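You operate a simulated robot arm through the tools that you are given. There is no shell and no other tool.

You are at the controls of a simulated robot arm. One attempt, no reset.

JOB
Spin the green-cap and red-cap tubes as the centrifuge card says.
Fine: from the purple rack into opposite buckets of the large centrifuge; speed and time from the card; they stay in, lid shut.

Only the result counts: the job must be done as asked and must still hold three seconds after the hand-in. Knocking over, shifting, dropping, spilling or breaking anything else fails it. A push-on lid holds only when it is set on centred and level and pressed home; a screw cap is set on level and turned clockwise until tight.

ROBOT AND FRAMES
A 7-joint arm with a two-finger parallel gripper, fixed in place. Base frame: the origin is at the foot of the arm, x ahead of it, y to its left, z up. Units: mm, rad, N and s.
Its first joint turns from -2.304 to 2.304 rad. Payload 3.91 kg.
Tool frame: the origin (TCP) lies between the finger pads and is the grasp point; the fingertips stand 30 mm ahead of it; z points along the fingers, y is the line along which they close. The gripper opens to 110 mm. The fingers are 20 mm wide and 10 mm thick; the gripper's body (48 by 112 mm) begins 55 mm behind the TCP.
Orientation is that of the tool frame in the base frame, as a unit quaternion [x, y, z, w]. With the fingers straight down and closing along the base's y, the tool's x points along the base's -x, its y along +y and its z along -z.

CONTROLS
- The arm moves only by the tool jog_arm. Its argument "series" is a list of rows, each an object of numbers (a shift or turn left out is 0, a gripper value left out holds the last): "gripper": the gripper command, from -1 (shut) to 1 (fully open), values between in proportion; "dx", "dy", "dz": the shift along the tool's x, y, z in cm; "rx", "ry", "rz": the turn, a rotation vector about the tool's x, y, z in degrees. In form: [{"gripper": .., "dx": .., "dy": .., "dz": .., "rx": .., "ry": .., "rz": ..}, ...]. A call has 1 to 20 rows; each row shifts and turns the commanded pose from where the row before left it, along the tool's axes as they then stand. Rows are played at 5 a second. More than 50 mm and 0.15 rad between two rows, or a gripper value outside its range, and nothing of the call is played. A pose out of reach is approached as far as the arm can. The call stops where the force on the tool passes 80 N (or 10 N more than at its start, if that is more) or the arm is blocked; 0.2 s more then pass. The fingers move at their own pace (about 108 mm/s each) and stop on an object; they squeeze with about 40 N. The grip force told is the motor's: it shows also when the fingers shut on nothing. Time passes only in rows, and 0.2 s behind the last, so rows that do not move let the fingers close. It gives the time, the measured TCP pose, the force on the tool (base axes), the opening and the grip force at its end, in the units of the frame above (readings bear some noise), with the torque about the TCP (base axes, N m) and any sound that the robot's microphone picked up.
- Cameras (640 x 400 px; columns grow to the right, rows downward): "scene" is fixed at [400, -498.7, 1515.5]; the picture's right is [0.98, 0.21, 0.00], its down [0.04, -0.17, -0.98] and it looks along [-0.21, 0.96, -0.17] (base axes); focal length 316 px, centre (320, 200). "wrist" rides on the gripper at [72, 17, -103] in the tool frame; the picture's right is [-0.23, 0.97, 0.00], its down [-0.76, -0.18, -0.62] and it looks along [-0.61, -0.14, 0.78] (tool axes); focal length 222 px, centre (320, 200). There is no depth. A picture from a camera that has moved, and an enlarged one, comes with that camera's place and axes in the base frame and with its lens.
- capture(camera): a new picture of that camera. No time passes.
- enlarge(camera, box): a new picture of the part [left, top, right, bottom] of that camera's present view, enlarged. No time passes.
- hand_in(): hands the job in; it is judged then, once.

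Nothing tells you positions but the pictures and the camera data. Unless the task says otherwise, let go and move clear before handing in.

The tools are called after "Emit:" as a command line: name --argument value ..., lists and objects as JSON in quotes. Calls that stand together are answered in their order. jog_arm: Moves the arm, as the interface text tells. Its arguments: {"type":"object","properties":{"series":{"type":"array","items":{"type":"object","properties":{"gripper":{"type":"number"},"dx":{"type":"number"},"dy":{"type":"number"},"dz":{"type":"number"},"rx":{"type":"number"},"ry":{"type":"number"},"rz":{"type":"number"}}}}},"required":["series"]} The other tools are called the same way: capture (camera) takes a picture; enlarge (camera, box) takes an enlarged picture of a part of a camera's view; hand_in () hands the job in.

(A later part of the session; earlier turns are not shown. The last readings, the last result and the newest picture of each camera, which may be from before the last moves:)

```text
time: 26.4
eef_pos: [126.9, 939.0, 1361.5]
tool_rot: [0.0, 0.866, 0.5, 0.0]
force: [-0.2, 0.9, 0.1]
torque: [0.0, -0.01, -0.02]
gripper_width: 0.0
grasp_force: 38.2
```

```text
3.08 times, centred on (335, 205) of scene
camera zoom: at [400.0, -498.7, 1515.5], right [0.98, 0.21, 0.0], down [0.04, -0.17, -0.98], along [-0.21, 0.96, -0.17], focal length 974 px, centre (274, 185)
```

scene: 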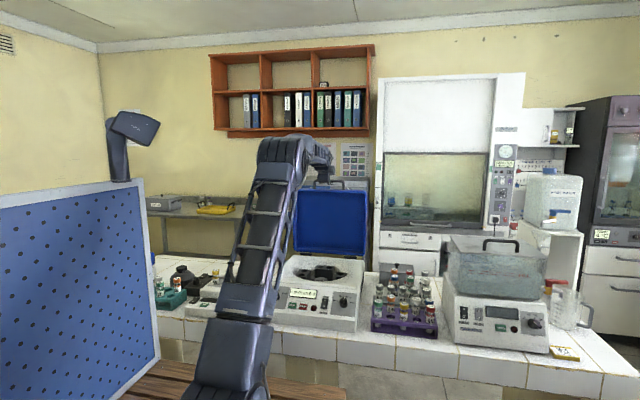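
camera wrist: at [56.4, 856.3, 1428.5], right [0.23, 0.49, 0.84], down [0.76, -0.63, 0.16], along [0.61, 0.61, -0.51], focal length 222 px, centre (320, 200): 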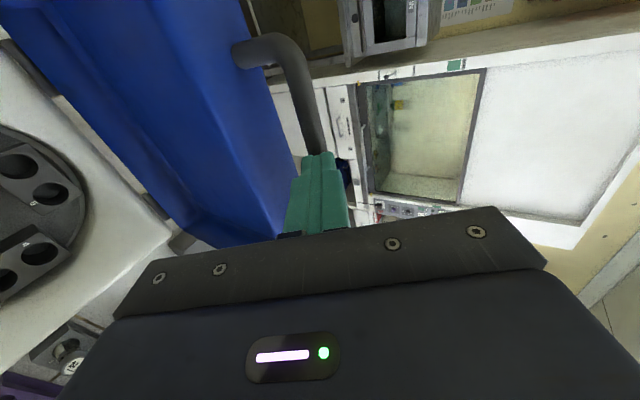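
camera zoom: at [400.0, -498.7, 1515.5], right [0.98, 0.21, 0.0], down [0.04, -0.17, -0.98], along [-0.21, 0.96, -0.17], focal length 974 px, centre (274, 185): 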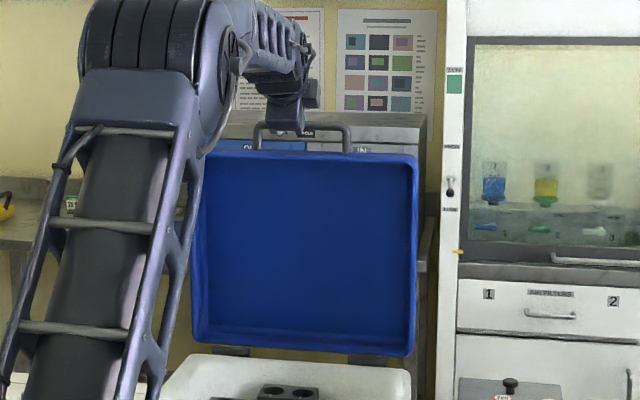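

The bar lies just beyond the closed fingertips. I'll nudge it further back to make sure the lid is past vertical.

Emit:
jog_arm --series '[{"dy": 0.5, "dz": 0.87}, {"dy": 0.4, "dz": 0.87}, {"dy": 0.4, "dz": 0.87}, {}]'

Emit:
capture --camera "wrist"

Emit:
enlarge --camera "scene" --box '[285, 140, 385, 270]'

```text
time: 27.4
eef_pos: [127.2, 968.3, 1359.3]
tool_rot: [0.001, 0.866, 0.5, 0.0]
force: [0.1, 0.4, 0.2]
torque: [-0.04, 0.04, 0.0]
gripper_width: 0.2
grasp_force: 38.0
```

```text
taken
camera wrist: at [56.8, 886.2, 1426.1], right [0.23, 0.49, 0.84], down [0.76, -0.63, 0.16], along [0.61, 0.61, -0.51], focal length 222 px, centre (320, 200)
```

wrist: 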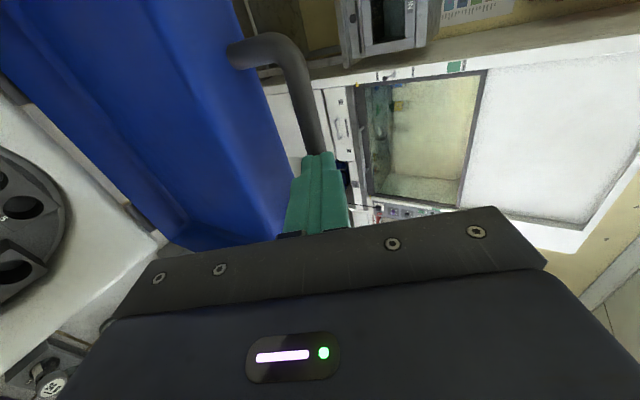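

```text
3.08 times, centred on (335, 205) of scene
camera zoom: at [400.0, -498.7, 1515.5], right [0.98, 0.21, 0.0], down [0.04, -0.17, -0.98], along [-0.21, 0.96, -0.17], focal length 974 px, centre (274, 185)
```

zoom: 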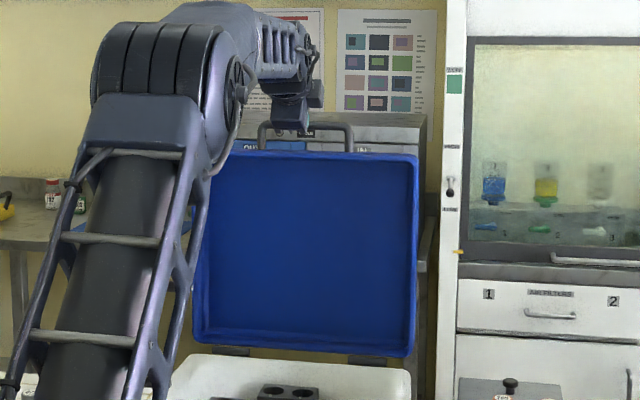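

Emit:
jog_arm --series '[{"dz": -1}, {"dz": -1}, {}, {}]'

Emit:
capture --camera "wrist"

```text
time: 28.4
eef_pos: [128.0, 952.0, 1369.4]
tool_rot: [0.0, 0.866, 0.501, 0.001]
force: [0.7, -0.2, 1.3]
torque: [-0.04, -0.01, -0.01]
gripper_width: 0.4
grasp_force: 37.8
```

```text
taken
camera wrist: at [56.3, 869.5, 1436.9], right [0.23, 0.49, 0.84], down [0.76, -0.63, 0.16], along [0.61, 0.61, -0.51], focal length 222 px, centre (320, 200)
```

wrist: 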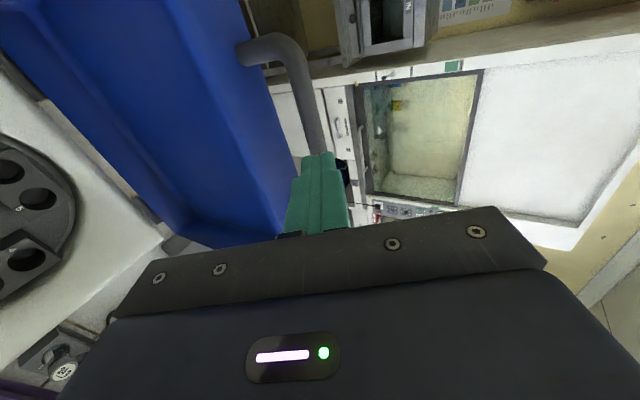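

The lid stays put. I'll retract, bring the tool back to vertical and look down into the rotor.

Emit:
jog_arm --series '[{"dz": -4}, {"dz": -4}, {"dz": -4}, {"rx": 7, "dz": -2}, {"rx": 7, "dz": -2}, {"rx": 7}, {"rx": 7}, {"rx": 7}, {"rx": 7}, {"rx": 7}, {"rx": 7}, {"rx": 4}]'

Emit:
capture --camera "scene"

Emit:
capture --camera "wrist"

```text
time: 31.0
eef_pos: [131.8, 798.7, 1439.3]
tool_rot: [0.0, 0.998, 0.061, 0.001]
force: [0.0, -0.4, -1.3]
torque: [-0.03, 0.0, -0.01]
gripper_width: 0.0
grasp_force: 37.8
out of reach, approached as far as the arm can: row 11, 12
```

```text
taken
```

scene: 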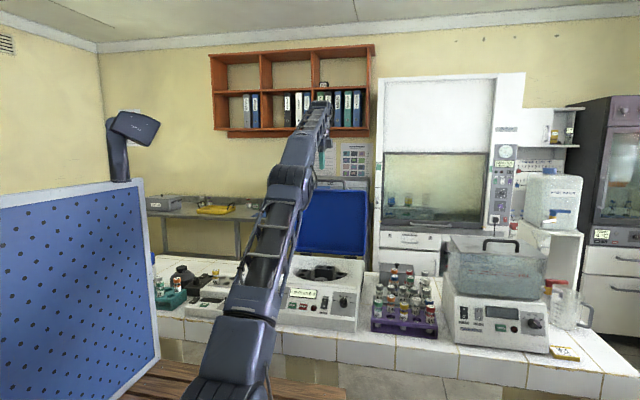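

```text
taken
camera wrist: at [59.6, 801.9, 1544.9], right [0.23, 0.97, 0.12], down [0.76, -0.25, 0.6], along [0.61, -0.04, -0.79], focal length 222 px, centre (320, 200)
```

wrist: 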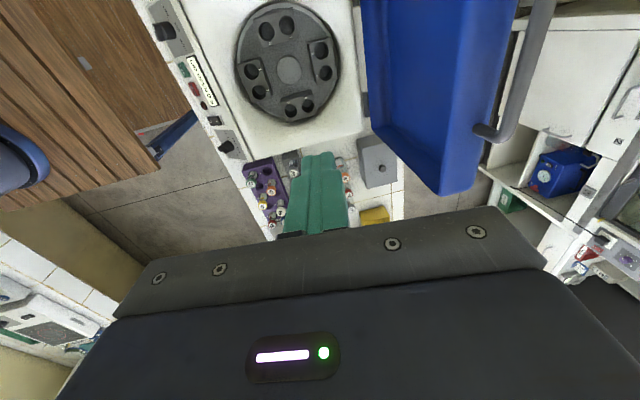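

The lid stands open. I'll look closely at the rotor.

Emit:
enlarge --camera "wrist" --box '[220, 0, 360, 130]'

Emit:
enlarge --camera "scene" --box '[280, 245, 370, 320]'

Emit:
enlarge --camera "wrist" --box '[230, 140, 310, 240]'

```text
3.08 times, centred on (290, 65) of wrist
camera zoom: at [59.6, 801.9, 1544.9], right [0.23, 0.97, 0.12], down [0.76, -0.25, 0.6], along [0.61, -0.04, -0.79], focal length 684 px, centre (412, 615)
```

zoom: 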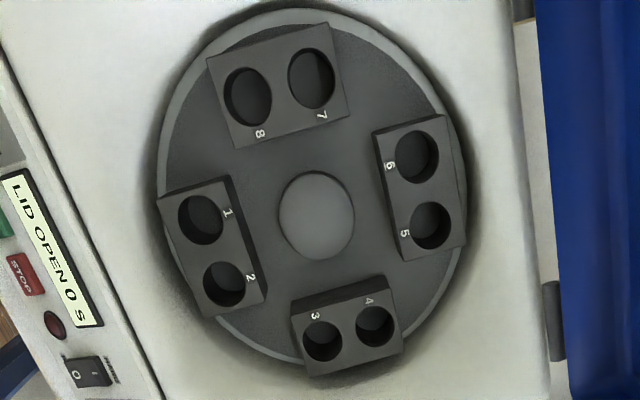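

```text
5.33 times, centred on (325, 282) of scene
camera zoom: at [400.0, -498.7, 1515.5], right [0.98, 0.21, 0.0], down [0.04, -0.17, -0.98], along [-0.21, 0.96, -0.17], focal length 1687 px, centre (293, -240)
```

zoom: 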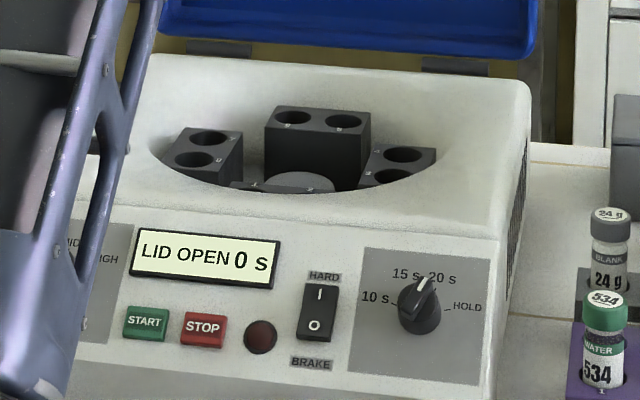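

```text
4.00 times, centred on (270, 190) of wrist
camera zoom: at [59.6, 801.9, 1544.9], right [0.23, 0.97, 0.12], down [0.76, -0.25, 0.6], along [0.61, -0.04, -0.79], focal length 888 px, centre (520, 240)
```

zoom: 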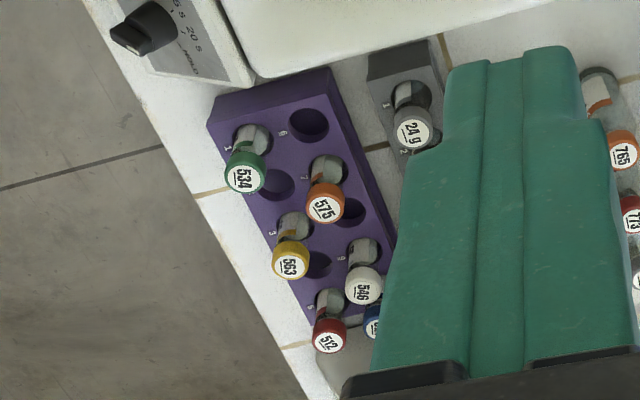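

The rotor is centred near (129, 784) with holes numbered 1–8. Hole 1 (106, 701) and hole 5 (151, 866) are point-opposite, with bucket tops at z≈952. The green cap top is at about (382, 580, 958) and the red one at about (562, 579, 960). I'll move over the green tube with the fingers closing along x.

Emit:
jog_arm --series '[{"dx": -2.5, "dy": -2.2, "dz": 2.4, "gripper": -0.1}, {"dx": -2.5, "dy": -2.2, "dz": 2.4}, {"dx": -2.5, "dy": -2.2, "dz": 2.4}, {"dx": -2.5, "dy": -2.2, "dz": 2.4}, {"dx": -2.5, "dy": -2.2, "dz": 2.4}, {"dx": -2.5, "dy": -2.2, "dz": 2.4}, {"dx": -2.5, "dy": -2.2, "dz": 2.4}, {"dx": -2.5, "dy": -2.2, "dz": 2.4}, {"dx": -2.5, "dy": -2.2, "dz": 2.4}, {"dx": -2.5, "dy": -2.2, "dz": 2.4}, {}]'

Emit:
jog_arm --series '[{"rz": -8}, {"rz": -8}, {"rz": -8}, {"rz": -8}, {"rz": -8}, {"rz": -8}, {"rz": -8}, {"rz": -8}, {"rz": -8}, {"rz": -8}, {"rz": -8}, {"rz": -2}, {}]'

Emit:
capture --camera "wrist"

Emit:
capture --camera "scene"

```text
time: 33.4
eef_pos: [379.6, 607.8, 1175.8]
tool_rot: [-0.001, 0.998, 0.063, 0.001]
force: [0.4, 0.0, -0.2]
torque: [0.0, -0.01, -0.08]
gripper_width: 49.8
grasp_force: 0.1
```

```text
time: 36.2
eef_pos: [381.0, 609.0, 1176.3]
tool_rot: [0.706, -0.706, -0.044, -0.044]
force: [0.4, 0.0, -0.3]
torque: [0.05, 0.01, 0.01]
gripper_width: 49.7
grasp_force: 0.0
```

```text
taken
camera wrist: at [364.6, 524.1, 1270.4], right [-0.97, 0.22, 0.03], down [0.18, 0.68, 0.71], along [0.14, 0.7, -0.7], focal length 222 px, centre (320, 200)
```

wrist: 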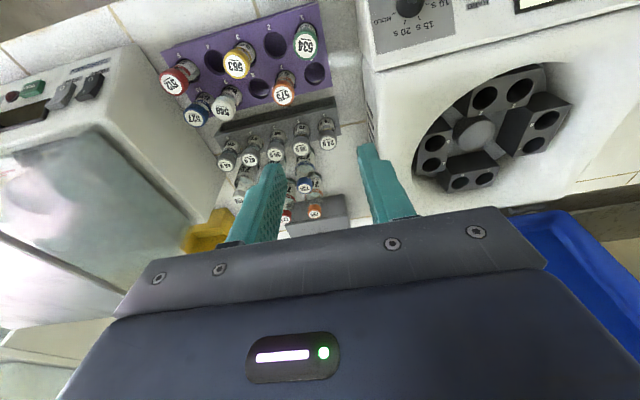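

```text
taken
```

scene: 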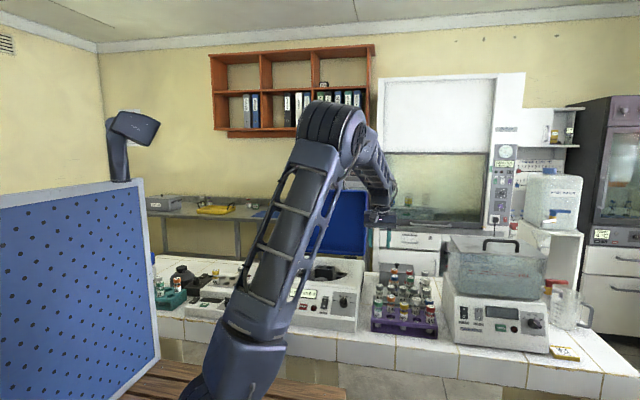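

A 7° tilt remains. I'll correct it and line up over the green tube.

Emit:
jog_arm --series '[{"ry": 7.15}, {}, {"dx": 1.5, "dz": 2}, {"dx": 1.45, "dz": 2, "dy": -0.14}, {"dz": 2}, {}]'

Emit:
capture --camera "wrist"

Emit:
enlarge --camera "wrist" --box '[220, 40, 400, 230]'

Emit:
enlarge --camera "scene" --box '[350, 230, 450, 340]'

```text
time: 37.6
eef_pos: [381.3, 578.4, 1117.4]
tool_rot: [0.707, -0.707, 0.0, 0.0]
force: [0.5, 0.4, 0.3]
torque: [0.0, 0.01, -0.03]
gripper_width: 49.5
grasp_force: 0.0
```

```text
taken
camera wrist: at [366.0, 505.5, 1221.4], right [-0.97, 0.23, 0.0], down [0.18, 0.76, 0.62], along [0.14, 0.61, -0.78], focal length 222 px, centre (320, 200)
```

wrist: 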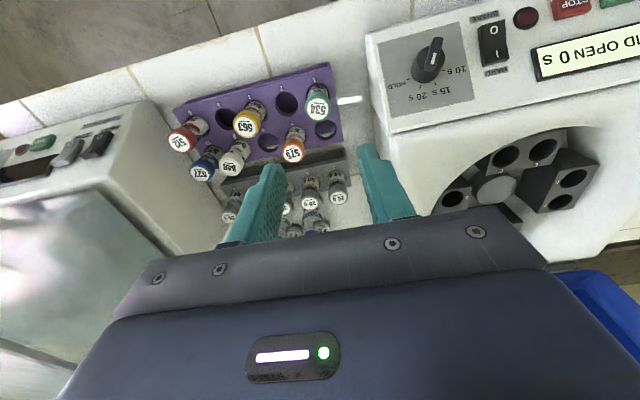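

```text
2.11 times, centred on (310, 135) of wrist
camera zoom: at [366.0, 505.5, 1221.4], right [-0.97, 0.23, 0.0], down [0.18, 0.76, 0.62], along [0.14, 0.61, -0.78], focal length 468 px, centre (341, 337)
```

zoom: 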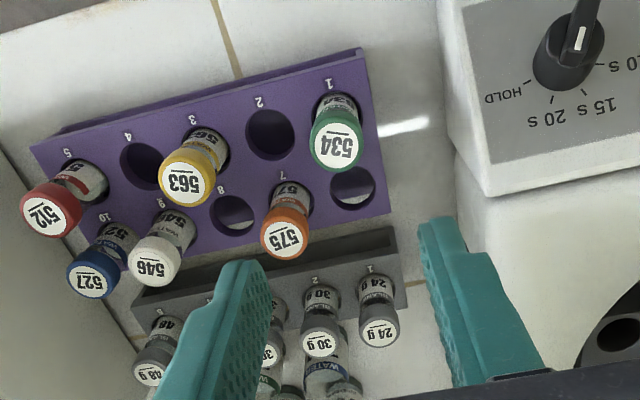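

```text
3.64 times, centred on (400, 285) of scene
camera zoom: at [400.0, -498.7, 1515.5], right [0.98, 0.21, 0.0], down [0.04, -0.17, -0.98], along [-0.21, 0.96, -0.17], focal length 1150 px, centre (29, -109)
```

zoom: 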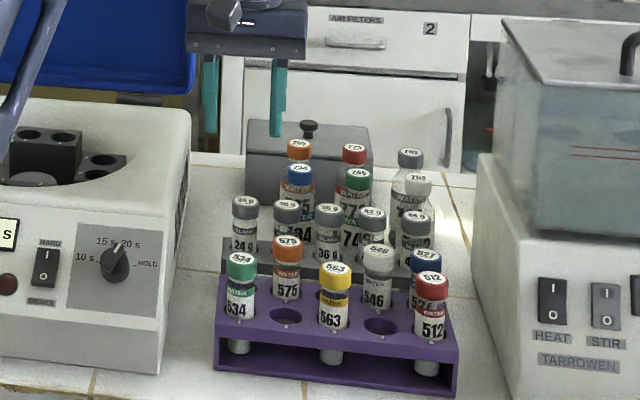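

Emit:
jog_arm --series '[{"dy": -0.2, "dx": -0.06, "dz": 3}, {"dz": 3}, {"dz": 3}, {"dz": 3}, {}]'

Emit:
enlarge --camera "wrist" --box '[220, 40, 420, 240]'

Emit:
enlarge --camera "scene" --box '[350, 230, 450, 340]'

```text
time: 38.8
eef_pos: [383.1, 581.1, 994.5]
tool_rot: [0.707, -0.707, -0.001, 0.0]
force: [-0.1, 0.2, 0.7]
torque: [0.01, -0.04, -0.06]
gripper_width: 49.2
grasp_force: 0.1
```

```text
2.00 times, centred on (320, 140) of wrist
camera zoom: at [367.1, 507.6, 1098.0], right [-0.97, 0.23, 0.0], down [0.18, 0.76, 0.62], along [0.14, 0.61, -0.78], focal length 444 px, centre (320, 320)
```

zoom: 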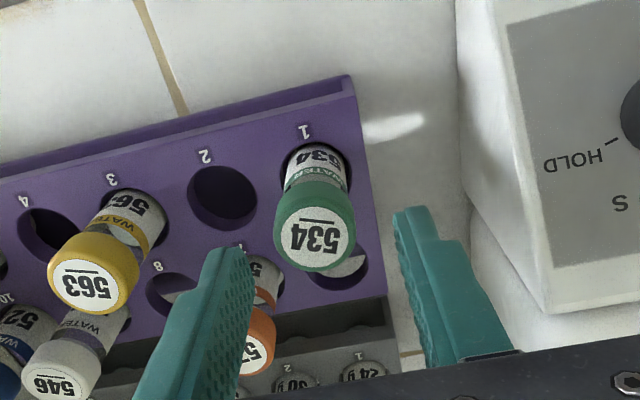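

```text
3.64 times, centred on (400, 285) of scene
camera zoom: at [400.0, -498.7, 1515.5], right [0.98, 0.21, 0.0], down [0.04, -0.17, -0.98], along [-0.21, 0.96, -0.17], focal length 1150 px, centre (29, -109)
```

zoom: 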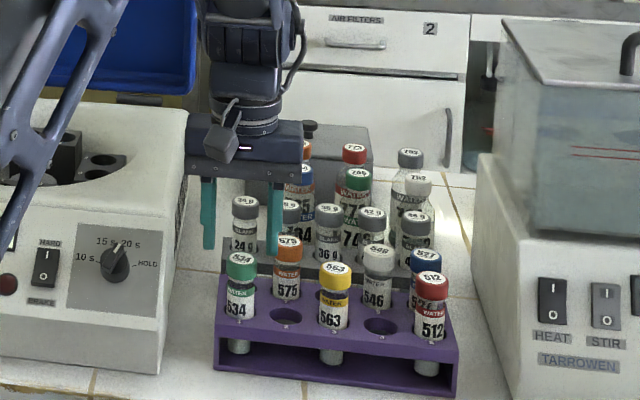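

Emit:
jog_arm --series '[{"dy": -0.12, "dx": 0.28, "dz": 1.5}, {"dz": 1.9}, {}]'

Emit:
enlarge --camera "wrist" --box '[220, 40, 420, 240]'

Emit:
enlarge --camera "scene" --box '[350, 230, 450, 340]'

```text
time: 39.6
eef_pos: [384.9, 578.0, 961.0]
tool_rot: [0.708, -0.706, 0.0, 0.001]
force: [-0.3, -0.8, -0.1]
torque: [-0.01, -0.04, 0.0]
gripper_width: 49.4
grasp_force: 0.2
```

```text
2.00 times, centred on (320, 140) of wrist
camera zoom: at [369.5, 505.2, 1064.1], right [-0.97, 0.23, 0.0], down [0.18, 0.76, 0.62], along [0.14, 0.61, -0.78], focal length 444 px, centre (320, 320)
```

zoom: 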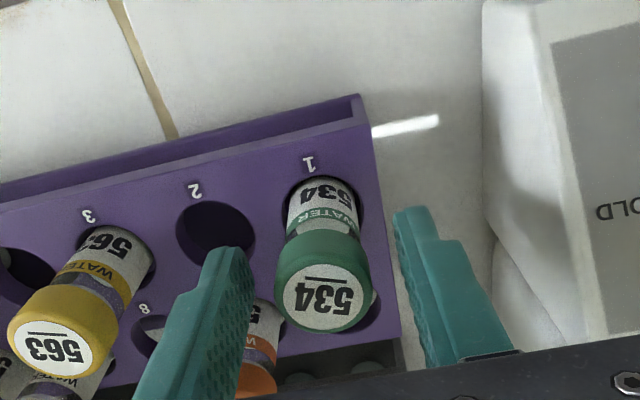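

```text
3.64 times, centred on (400, 285) of scene
camera zoom: at [400.0, -498.7, 1515.5], right [0.98, 0.21, 0.0], down [0.04, -0.17, -0.98], along [-0.21, 0.96, -0.17], focal length 1150 px, centre (29, -109)
```

zoom: 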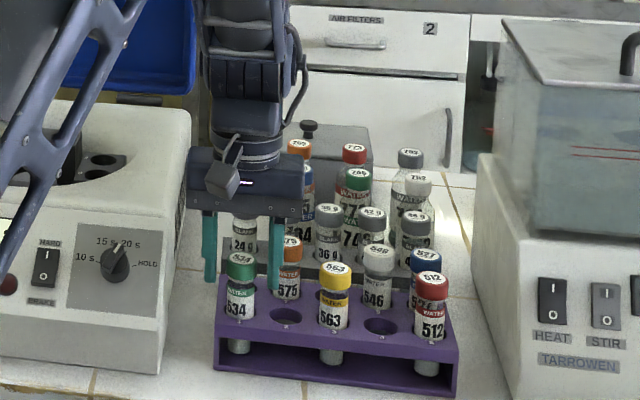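

Emit:
jog_arm --series '[{"dy": -0.1, "dx": -0.08}, {"gripper": -1}, {}, {}, {}]'

Emit:
enlarge --camera "wrist" --box '[220, 40, 420, 240]'

```text
time: 40.8
eef_pos: [386.1, 576.6, 961.7]
tool_rot: [-0.707, 0.707, 0.0, -0.001]
force: [0.2, 0.6, -0.4]
torque: [-0.01, 0.01, 0.01]
gripper_width: 28.7
grasp_force: 40.1
```

```text
2.00 times, centred on (320, 140) of wrist
camera zoom: at [370.4, 505.3, 1065.2], right [-0.97, 0.23, 0.0], down [0.18, 0.76, 0.62], along [0.14, 0.61, -0.78], focal length 444 px, centre (320, 320)
```

zoom: 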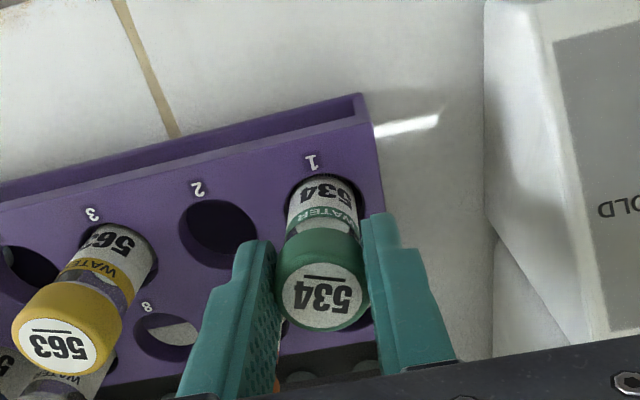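

The green tube is gripped at 28.7 mm. I'll lift it.

Emit:
jog_arm --series '[{"dz": -1}, {"dz": -1.5}, {"dz": -2.5}, {"dz": -3}, {"dz": -3}, {"dz": -3}, {}]'

Emit:
capture --camera "wrist"

Emit:
enlarge --camera "scene" --box '[330, 200, 450, 340]'

```text
time: 42.4
eef_pos: [384.3, 578.5, 1102.6]
tool_rot: [-0.707, 0.707, 0.001, -0.001]
force: [-0.2, -0.1, -0.5]
torque: [0.0, -0.01, -0.02]
gripper_width: 28.6
grasp_force: 39.9
```

```text
taken
camera wrist: at [369.3, 504.6, 1206.7], right [-0.97, 0.23, 0.0], down [0.18, 0.76, 0.62], along [0.14, 0.61, -0.78], focal length 222 px, centre (320, 200)
```

wrist: 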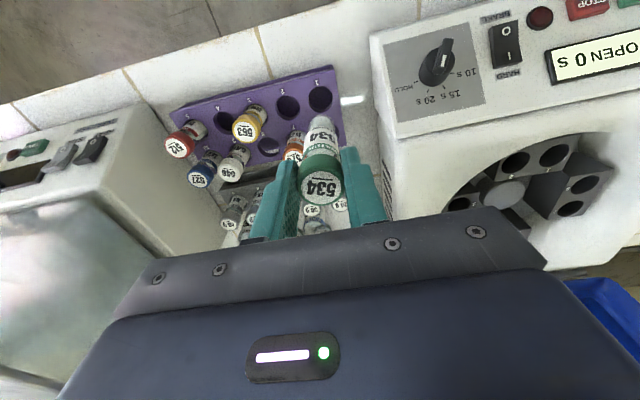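

```text
2.86 times, centred on (390, 270) of scene
camera zoom: at [400.0, -498.7, 1515.5], right [0.98, 0.21, 0.0], down [0.04, -0.17, -0.98], along [-0.21, 0.96, -0.17], focal length 904 px, centre (120, 0)
```

zoom: 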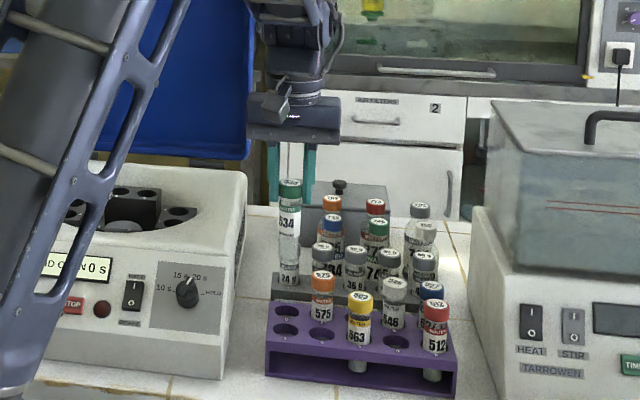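

Emit:
enlarge --camera "scene" --box '[365, 245, 405, 315]'

```text
5.71 times, centred on (385, 280) of scene
camera zoom: at [400.0, -498.7, 1515.5], right [0.98, 0.21, 0.0], down [0.04, -0.17, -0.98], along [-0.21, 0.96, -0.17], focal length 1808 px, centre (-51, -257)
```

zoom: 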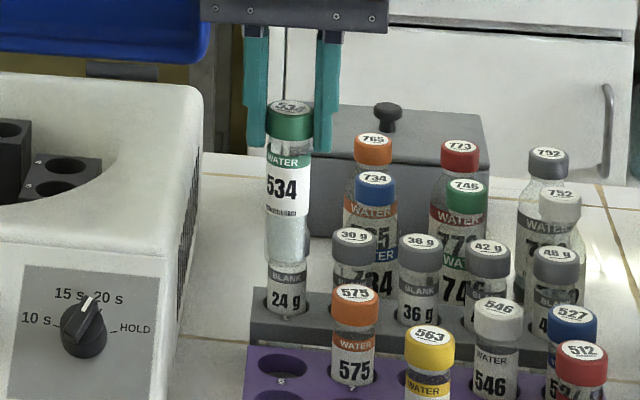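

The tube is about 96 mm long and held upright. I'll carry it over hole 5 at the back bucket.

Emit:
jog_arm --series '[{"dz": -2}, {"dy": 2.33, "dx": -2.88}, {"dy": 2.33, "dx": -2.88}, {"dy": 2.33, "dx": -2.88}, {"dy": 2.33, "dx": -2.88}, {"dy": 2.33, "dx": -2.88}, {"dy": 2.33, "dx": -2.88}, {"dy": 2.33, "dx": -2.88}, {"dy": 2.33, "dx": -2.88}, {"dy": 2.33, "dx": -2.88}, {"dy": 2.33, "dx": -2.88}, {}, {}]'

Emit:
capture --camera "wrist"

Emit:
enlarge --camera "wrist" --box '[200, 20, 440, 230]'

Emit:
enlarge --camera "scene" --box '[270, 170, 380, 330]'

```text
time: 45.2
eef_pos: [152.4, 869.6, 1123.6]
tool_rot: [0.708, -0.707, 0.0, 0.0]
force: [0.4, 0.3, -1.3]
torque: [0.02, 0.0, -0.02]
gripper_width: 28.0
grasp_force: 40.3
```

```text
taken
camera wrist: at [137.2, 795.9, 1227.6], right [-0.97, 0.23, 0.0], down [0.18, 0.76, 0.62], along [0.14, 0.61, -0.78], focal length 222 px, centre (320, 200)
```

wrist: 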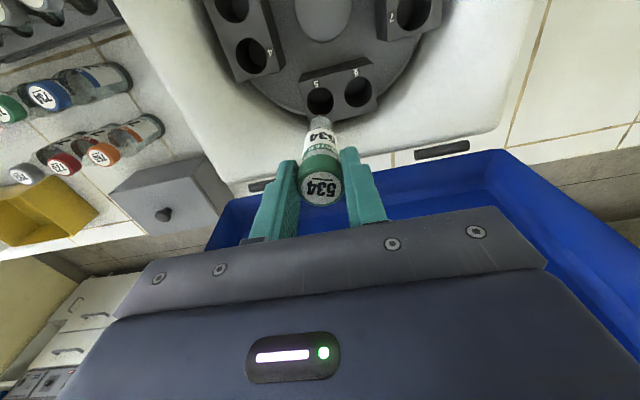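

```text
1.90 times, centred on (320, 125) of wrist
camera zoom: at [137.2, 795.9, 1227.6], right [-0.97, 0.23, 0.0], down [0.18, 0.76, 0.62], along [0.14, 0.61, -0.78], focal length 423 px, centre (320, 343)
```

zoom: 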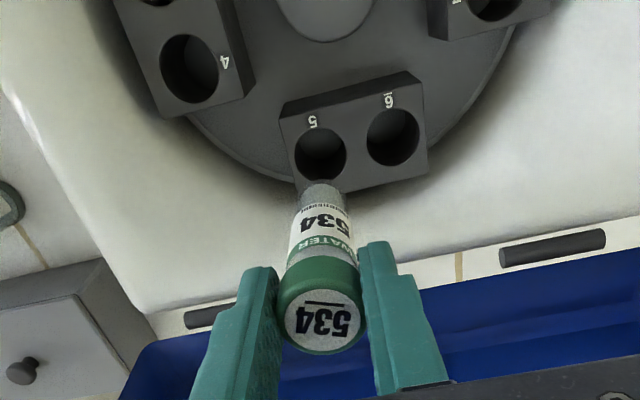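

```text
2.50 times, centred on (325, 250) of scene
camera zoom: at [400.0, -498.7, 1515.5], right [0.98, 0.21, 0.0], down [0.04, -0.17, -0.98], along [-0.21, 0.96, -0.17], focal length 791 px, centre (308, 75)
```

zoom: 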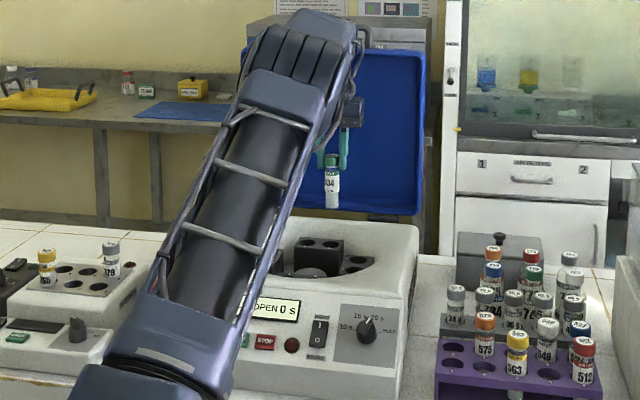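

Emit:
jog_arm --series '[{"dx": 0.42, "dy": 0.04, "dz": 1.5}, {"dz": 2}, {"dz": 1.7}, {}]'

Emit:
enlarge --camera "wrist" --box '[220, 40, 420, 230]'

Emit:
enlarge --camera "scene" --box '[290, 200, 380, 300]'

```text
time: 46.2
eef_pos: [153.5, 863.4, 1071.5]
tool_rot: [0.708, -0.707, 0.0, 0.0]
force: [0.6, -0.5, -0.1]
torque: [0.02, 0.0, 0.0]
gripper_width: 28.0
grasp_force: 40.0
```

```text
2.11 times, centred on (320, 135) of wrist
camera zoom: at [138.9, 790.9, 1175.0], right [-0.97, 0.23, 0.0], down [0.18, 0.76, 0.62], along [0.14, 0.61, -0.78], focal length 468 px, centre (320, 337)
```

zoom: 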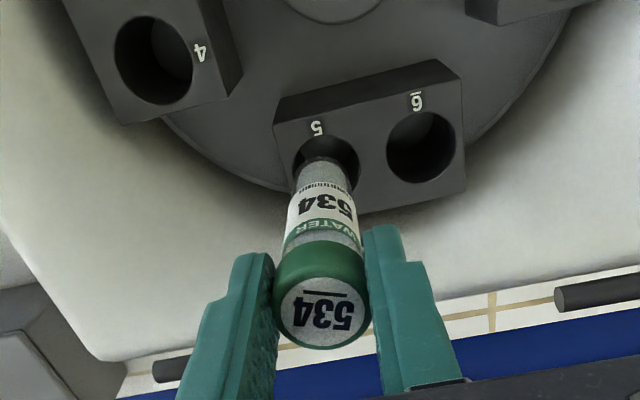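

```text
4.00 times, centred on (335, 250) of scene
camera zoom: at [400.0, -498.7, 1515.5], right [0.98, 0.21, 0.0], down [0.04, -0.17, -0.98], along [-0.21, 0.96, -0.17], focal length 1266 px, centre (260, 0)
```

zoom: 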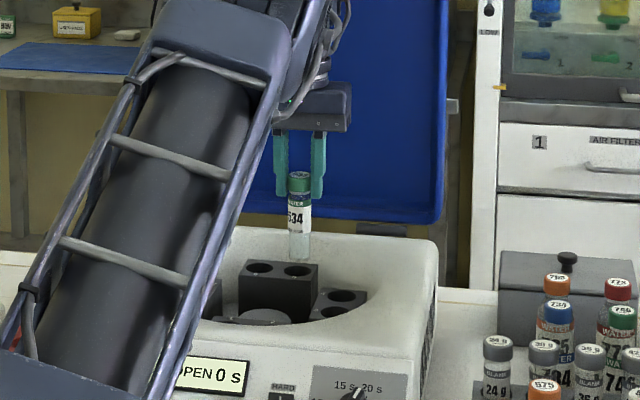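

Emit:
jog_arm --series '[{"dy": 0.15, "dz": 1}, {"dz": 1}, {"dz": 0.5}, {}]'

Emit:
enlarge --camera "wrist" --box '[220, 40, 420, 230]'

Emit:
enlarge --camera "scene" --box '[300, 220, 360, 290]'

```text
time: 47.2
eef_pos: [152.0, 861.9, 1045.6]
tool_rot: [-0.707, 0.707, 0.0, 0.0]
force: [0.7, -1.1, -1.4]
torque: [0.0, -0.01, 0.01]
gripper_width: 28.1
grasp_force: 39.7
```

```text
2.11 times, centred on (320, 135) of wrist
camera zoom: at [136.2, 789.3, 1149.0], right [-0.97, 0.23, 0.0], down [0.18, 0.76, 0.62], along [0.14, 0.61, -0.78], focal length 468 px, centre (320, 337)
```

zoom: 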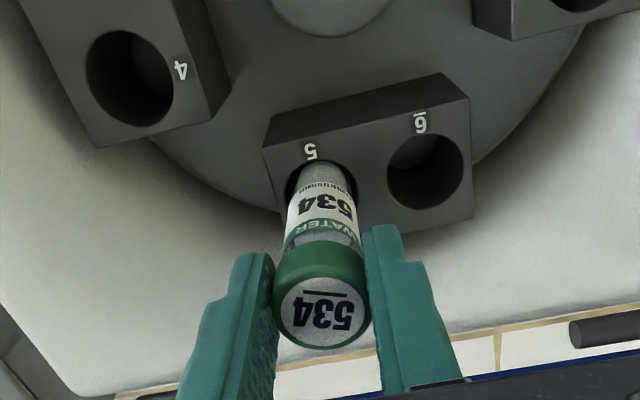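

```text
5.71 times, centred on (330, 255) of scene
camera zoom: at [400.0, -498.7, 1515.5], right [0.98, 0.21, 0.0], down [0.04, -0.17, -0.98], along [-0.21, 0.96, -0.17], focal length 1808 px, centre (263, -114)
```

zoom: 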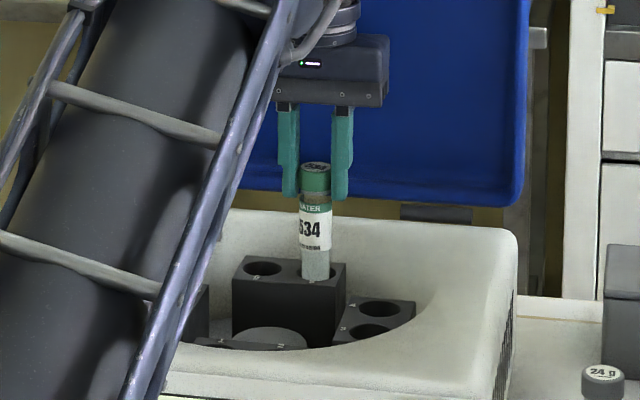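

Emit:
enlarge --camera "scene" --box '[320, 250, 348, 275]'

Emit:
enlarge --camera "wrist" --box '[290, 100, 380, 160]'

```text
16.00 times, centred on (334, 262) of scene
camera zoom: at [400.0, -498.7, 1515.5], right [0.98, 0.21, 0.0], down [0.04, -0.17, -0.98], along [-0.21, 0.96, -0.17], focal length 5062 px, centre (96, -800)
```

zoom: 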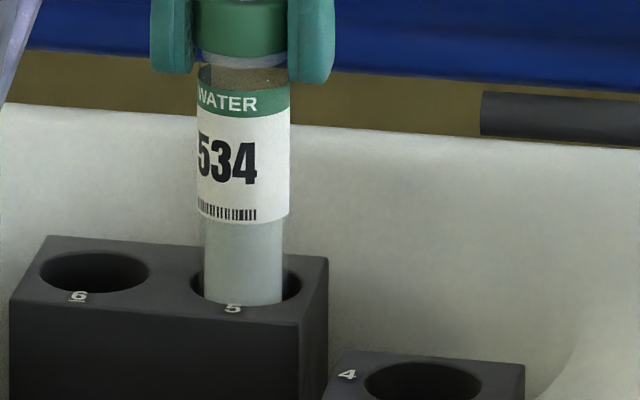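

```text
6.67 times, centred on (335, 130) of wrist
camera zoom: at [136.2, 789.3, 1149.0], right [-0.97, 0.23, 0.0], down [0.18, 0.76, 0.62], along [0.14, 0.61, -0.78], focal length 1481 px, centre (220, 667)
```

zoom: 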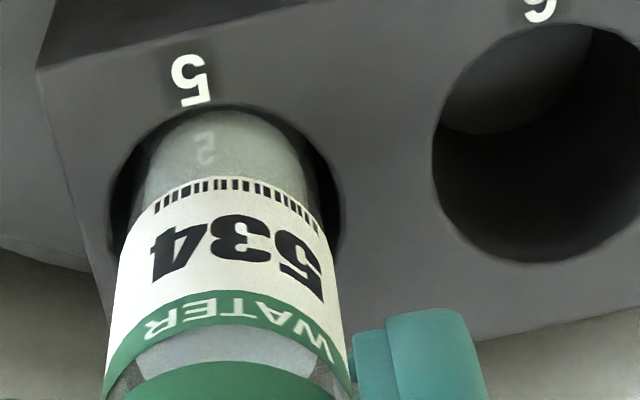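

The tube is inside hole 5 but close to the front rim. I'll centre it by about 3.5 mm in +y and keep lowering it.

Emit:
jog_arm --series '[{"dx": -0.38, "dy": -0.06}, {"dz": 0.8}, {"dz": 0.8}, {}]'

Emit:
enlarge --camera "scene" --box '[320, 250, 348, 275]'

Emit:
enlarge --camera "wrist" --box '[280, 90, 380, 220]'

```text
time: 48.2
eef_pos: [150.2, 866.2, 1027.5]
tool_rot: [-0.707, 0.707, 0.0, 0.0]
force: [0.2, 0.1, -0.5]
torque: [0.02, 0.05, -0.01]
gripper_width: 28.4
grasp_force: 40.0
```

```text
16.00 times, centred on (334, 262) of scene
camera zoom: at [400.0, -498.7, 1515.5], right [0.98, 0.21, 0.0], down [0.04, -0.17, -0.98], along [-0.21, 0.96, -0.17], focal length 5062 px, centre (96, -800)
```

zoom: 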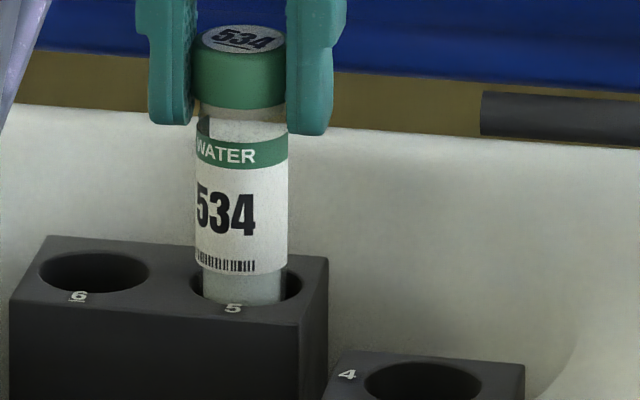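

```text
3.08 times, centred on (330, 155) of wrist
camera zoom: at [135.0, 793.4, 1131.9], right [-0.97, 0.23, 0.0], down [0.18, 0.76, 0.62], along [0.14, 0.61, -0.78], focal length 684 px, centre (289, 338)
```

zoom: 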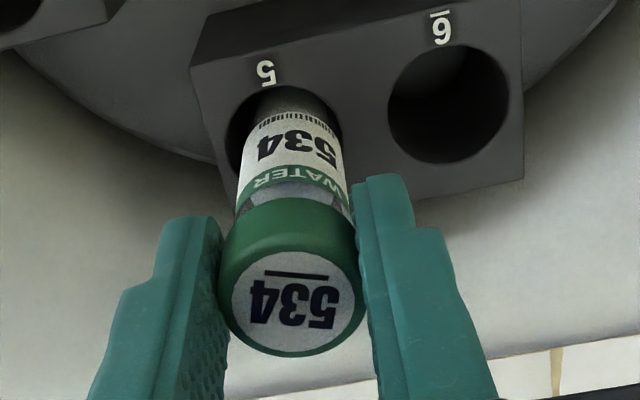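

Emit:
jog_arm --series '[{"dy": -0.1, "dz": 0.5}, {"dz": 0.5}, {"dz": 0.5}, {}]'

Emit:
enlarge --camera "scene" --box '[320, 250, 348, 275]'

```text
time: 49.2
eef_pos: [151.8, 866.3, 1014.1]
tool_rot: [-0.707, 0.707, 0.0, 0.0]
force: [0.5, -0.9, -2.0]
torque: [-0.09, -0.02, 0.01]
gripper_width: 28.4
grasp_force: 40.0
```

```text
16.00 times, centred on (334, 262) of scene
camera zoom: at [400.0, -498.7, 1515.5], right [0.98, 0.21, 0.0], down [0.04, -0.17, -0.98], along [-0.21, 0.96, -0.17], focal length 5062 px, centre (96, -800)
```

zoom: 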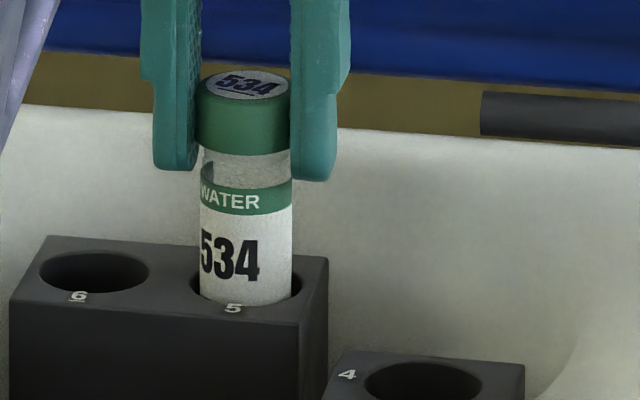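

Emit:
jog_arm --series '[{"dz": 0.5}, {"dz": 0.5}, {"dz": 0.5}, {}]'

Emit:
enlarge --camera "scene" --box '[320, 250, 348, 275]'

```text
time: 50.2
eef_pos: [152.4, 866.5, 999.9]
tool_rot: [-0.707, 0.708, 0.0, 0.0]
force: [-0.2, -0.7, 5.3]
torque: [-0.05, 0.01, -0.01]
gripper_width: 28.3
grasp_force: 39.6
```

```text
16.00 times, centred on (334, 262) of scene
camera zoom: at [400.0, -498.7, 1515.5], right [0.98, 0.21, 0.0], down [0.04, -0.17, -0.98], along [-0.21, 0.96, -0.17], focal length 5062 px, centre (96, -800)
```

zoom: 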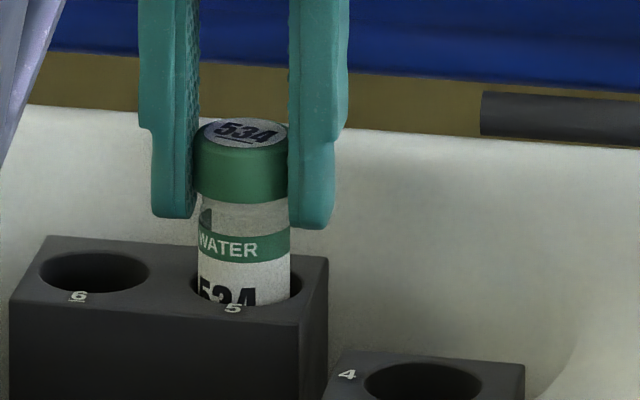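

Emit:
jog_arm --series '[{"dz": 0.2}, {}]'

```text
time: 50.8
eef_pos: [151.6, 866.8, 1000.1]
tool_rot: [0.707, -0.707, 0.0, -0.001]
force: [-1.1, -5.4, 26.3]
torque: [-0.42, -0.08, -0.05]
gripper_width: 27.9
grasp_force: 39.9
```

It has bottomed out. I'll ease off, release and lift.

Emit:
jog_arm --series '[{"dz": -0.2}, {"gripper": -0.25}, {}, {}, {"dz": -1}, {"dz": -2}, {"dz": -4}, {"dz": -4}, {}]'

Emit:
capture --camera "wrist"

Emit:
enlarge --camera "scene" --box '[290, 220, 370, 300]'

```text
time: 52.8
eef_pos: [154.4, 866.8, 1111.8]
tool_rot: [0.707, -0.707, 0.0, 0.001]
force: [-0.2, 0.1, 0.7]
torque: [-0.01, -0.02, 0.0]
gripper_width: 41.2
grasp_force: 0.0
```

```text
taken
camera wrist: at [137.7, 793.5, 1215.1], right [-0.97, 0.23, 0.0], down [0.18, 0.76, 0.62], along [0.14, 0.61, -0.78], focal length 222 px, centre (320, 200)
```

wrist: 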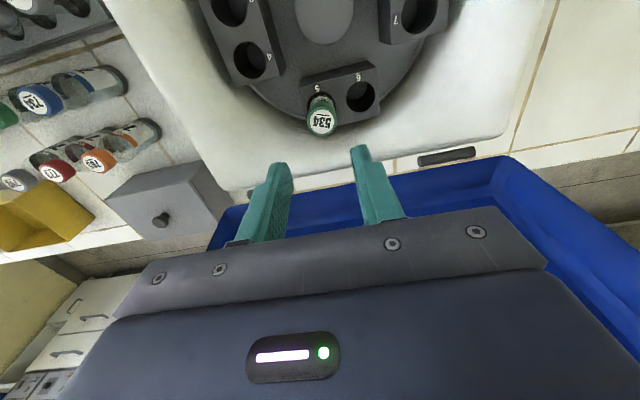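

```text
5.00 times, centred on (330, 260) of scene
camera zoom: at [400.0, -498.7, 1515.5], right [0.98, 0.21, 0.0], down [0.04, -0.17, -0.98], along [-0.21, 0.96, -0.17], focal length 1582 px, centre (270, -100)
```

zoom: 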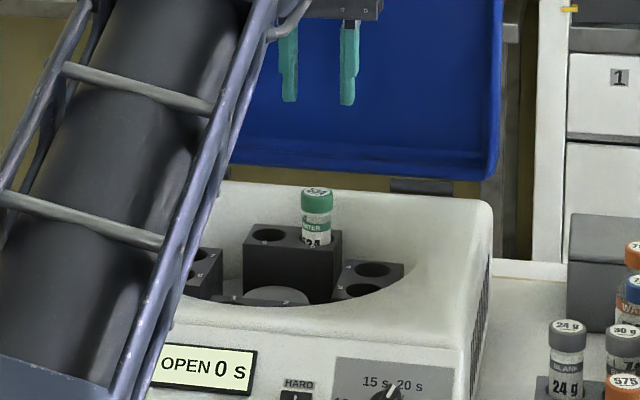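

Green is seated in hole 5. Next is the red tube.

Emit:
jog_arm --series '[{"dy": -3.73, "dx": 2.62, "gripper": -0.1}, {"dy": -3.73, "dx": 2.62}, {"dy": -3.73, "dx": 2.62}, {"dy": -3.73, "dx": 2.62}, {"dy": -3.73, "dx": 2.62}, {"dy": -3.73, "dx": 2.62}, {"dy": -3.73, "dx": 2.62}, {"dy": -3.73, "dx": 2.62}, {"dy": -3.73, "dx": 2.62}, {"dy": -3.73, "dx": 2.62}, {"dy": -3.73, "dx": 2.62}, {}, {}]'

Emit:
enlarge --camera "wrist" --box '[200, 20, 440, 230]'

```text
time: 55.6
eef_pos: [564.5, 578.9, 1110.1]
tool_rot: [-0.707, 0.707, 0.0, 0.0]
force: [-0.6, -0.6, -0.1]
torque: [-0.01, 0.01, -0.01]
gripper_width: 49.2
grasp_force: 0.0
```

```text
1.90 times, centred on (320, 125) of wrist
camera zoom: at [547.5, 505.8, 1215.4], right [-0.97, 0.23, 0.0], down [0.18, 0.76, 0.62], along [0.14, 0.61, -0.78], focal length 423 px, centre (320, 343)
```

zoom: 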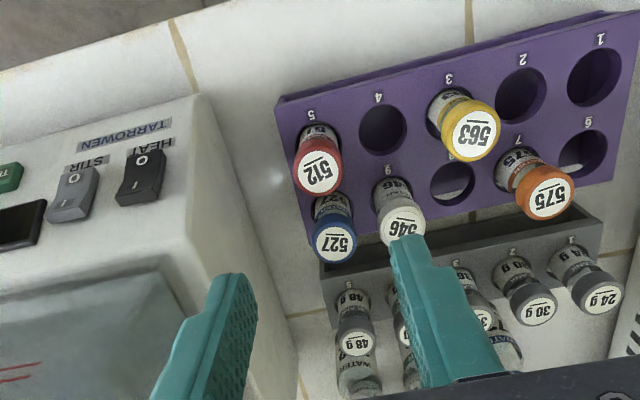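

Emit:
jog_arm --series '[{"dy": -0.1, "dx": 0.1, "dz": 3}, {"dx": 0.1, "dz": 3}, {"dx": 0.1, "dz": 3}, {"dz": 2.5}, {}]'

Emit:
capture --camera "wrist"

Emit:
enlarge --camera "wrist" --box '[220, 40, 420, 230]'

Emit:
enlarge --camera "scene" --box '[380, 220, 480, 340]'

```text
time: 56.8
eef_pos: [563.8, 576.6, 995.0]
tool_rot: [-0.707, 0.707, 0.0, 0.0]
force: [-0.6, -0.6, 0.0]
torque: [0.0, -0.05, 0.0]
gripper_width: 49.6
grasp_force: 0.0
```

```text
taken
camera wrist: at [549.3, 502.8, 1098.5], right [-0.97, 0.23, 0.0], down [0.18, 0.76, 0.62], along [0.14, 0.61, -0.78], focal length 222 px, centre (320, 200)
```

wrist: 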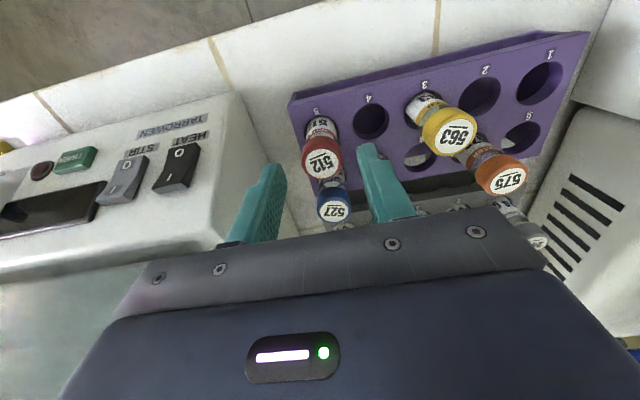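

```text
2.11 times, centred on (320, 135) of wrist
camera zoom: at [549.3, 502.8, 1098.5], right [-0.97, 0.23, 0.0], down [0.18, 0.76, 0.62], along [0.14, 0.61, -0.78], focal length 468 px, centre (320, 337)
```

zoom: 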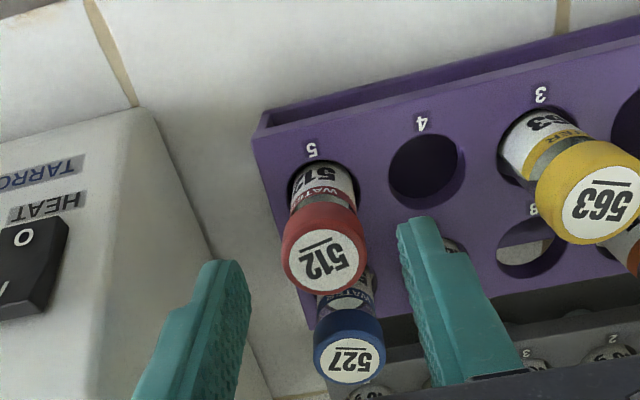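

```text
3.33 times, centred on (430, 280) of scene
camera zoom: at [400.0, -498.7, 1515.5], right [0.98, 0.21, 0.0], down [0.04, -0.17, -0.98], along [-0.21, 0.96, -0.17], focal length 1055 px, centre (-47, -67)
```

zoom: 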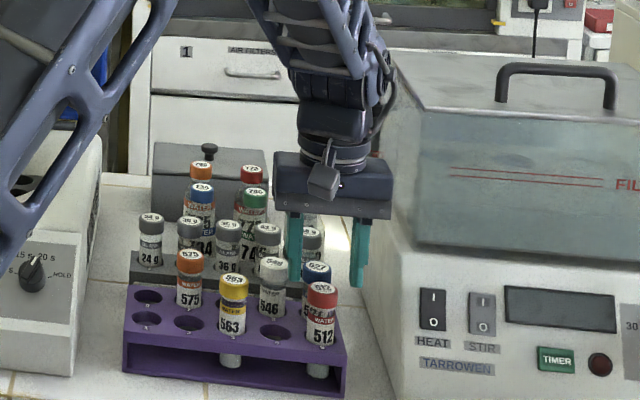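

Emit:
jog_arm --series '[{"dx": -0.12, "dy": -0.03, "dz": 1.5}, {"dz": 1.9}, {}]'

Emit:
enlarge --camera "wrist" --box '[220, 40, 420, 230]'

```text
time: 57.6
eef_pos: [565.5, 576.6, 959.7]
tool_rot: [-0.707, 0.708, 0.0, 0.0]
force: [0.5, 0.3, 0.4]
torque: [-0.02, -0.01, -0.01]
gripper_width: 49.4
grasp_force: 0.1
```

```text
2.11 times, centred on (320, 135) of wrist
camera zoom: at [549.4, 503.7, 1063.8], right [-0.97, 0.23, 0.0], down [0.18, 0.76, 0.62], along [0.14, 0.61, -0.78], focal length 468 px, centre (320, 337)
```

zoom: 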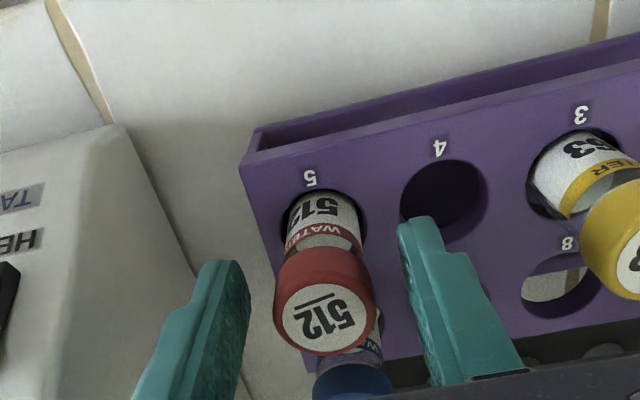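

Emit:
jog_arm --series '[{"dx": -0.1}, {"gripper": -1}, {}, {}, {}, {"dz": -1}, {"dz": -1.5}, {"dz": -2.5}, {"dz": -3}, {"dz": -4}, {"dz": -4}, {}]'

Emit:
capture --camera "wrist"

Emit:
enlarge --camera "scene" --box '[380, 220, 480, 340]'

```text
time: 60.2
eef_pos: [563.2, 579.2, 1121.7]
tool_rot: [-0.707, 0.708, 0.0, 0.0]
force: [0.0, 0.4, -0.1]
torque: [0.06, 0.02, -0.01]
gripper_width: 28.6
grasp_force: 40.0
```

```text
taken
camera wrist: at [546.6, 506.4, 1225.2], right [-0.97, 0.23, 0.0], down [0.18, 0.76, 0.62], along [0.14, 0.61, -0.78], focal length 222 px, centre (320, 200)
```

wrist: 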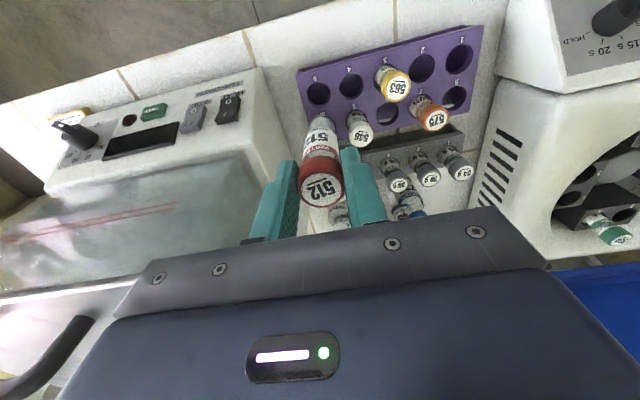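

```text
3.33 times, centred on (430, 280) of scene
camera zoom: at [400.0, -498.7, 1515.5], right [0.98, 0.21, 0.0], down [0.04, -0.17, -0.98], along [-0.21, 0.96, -0.17], focal length 1055 px, centre (-47, -67)
```

zoom: 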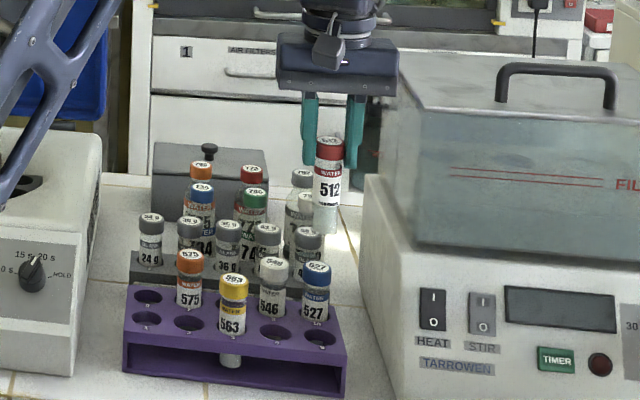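

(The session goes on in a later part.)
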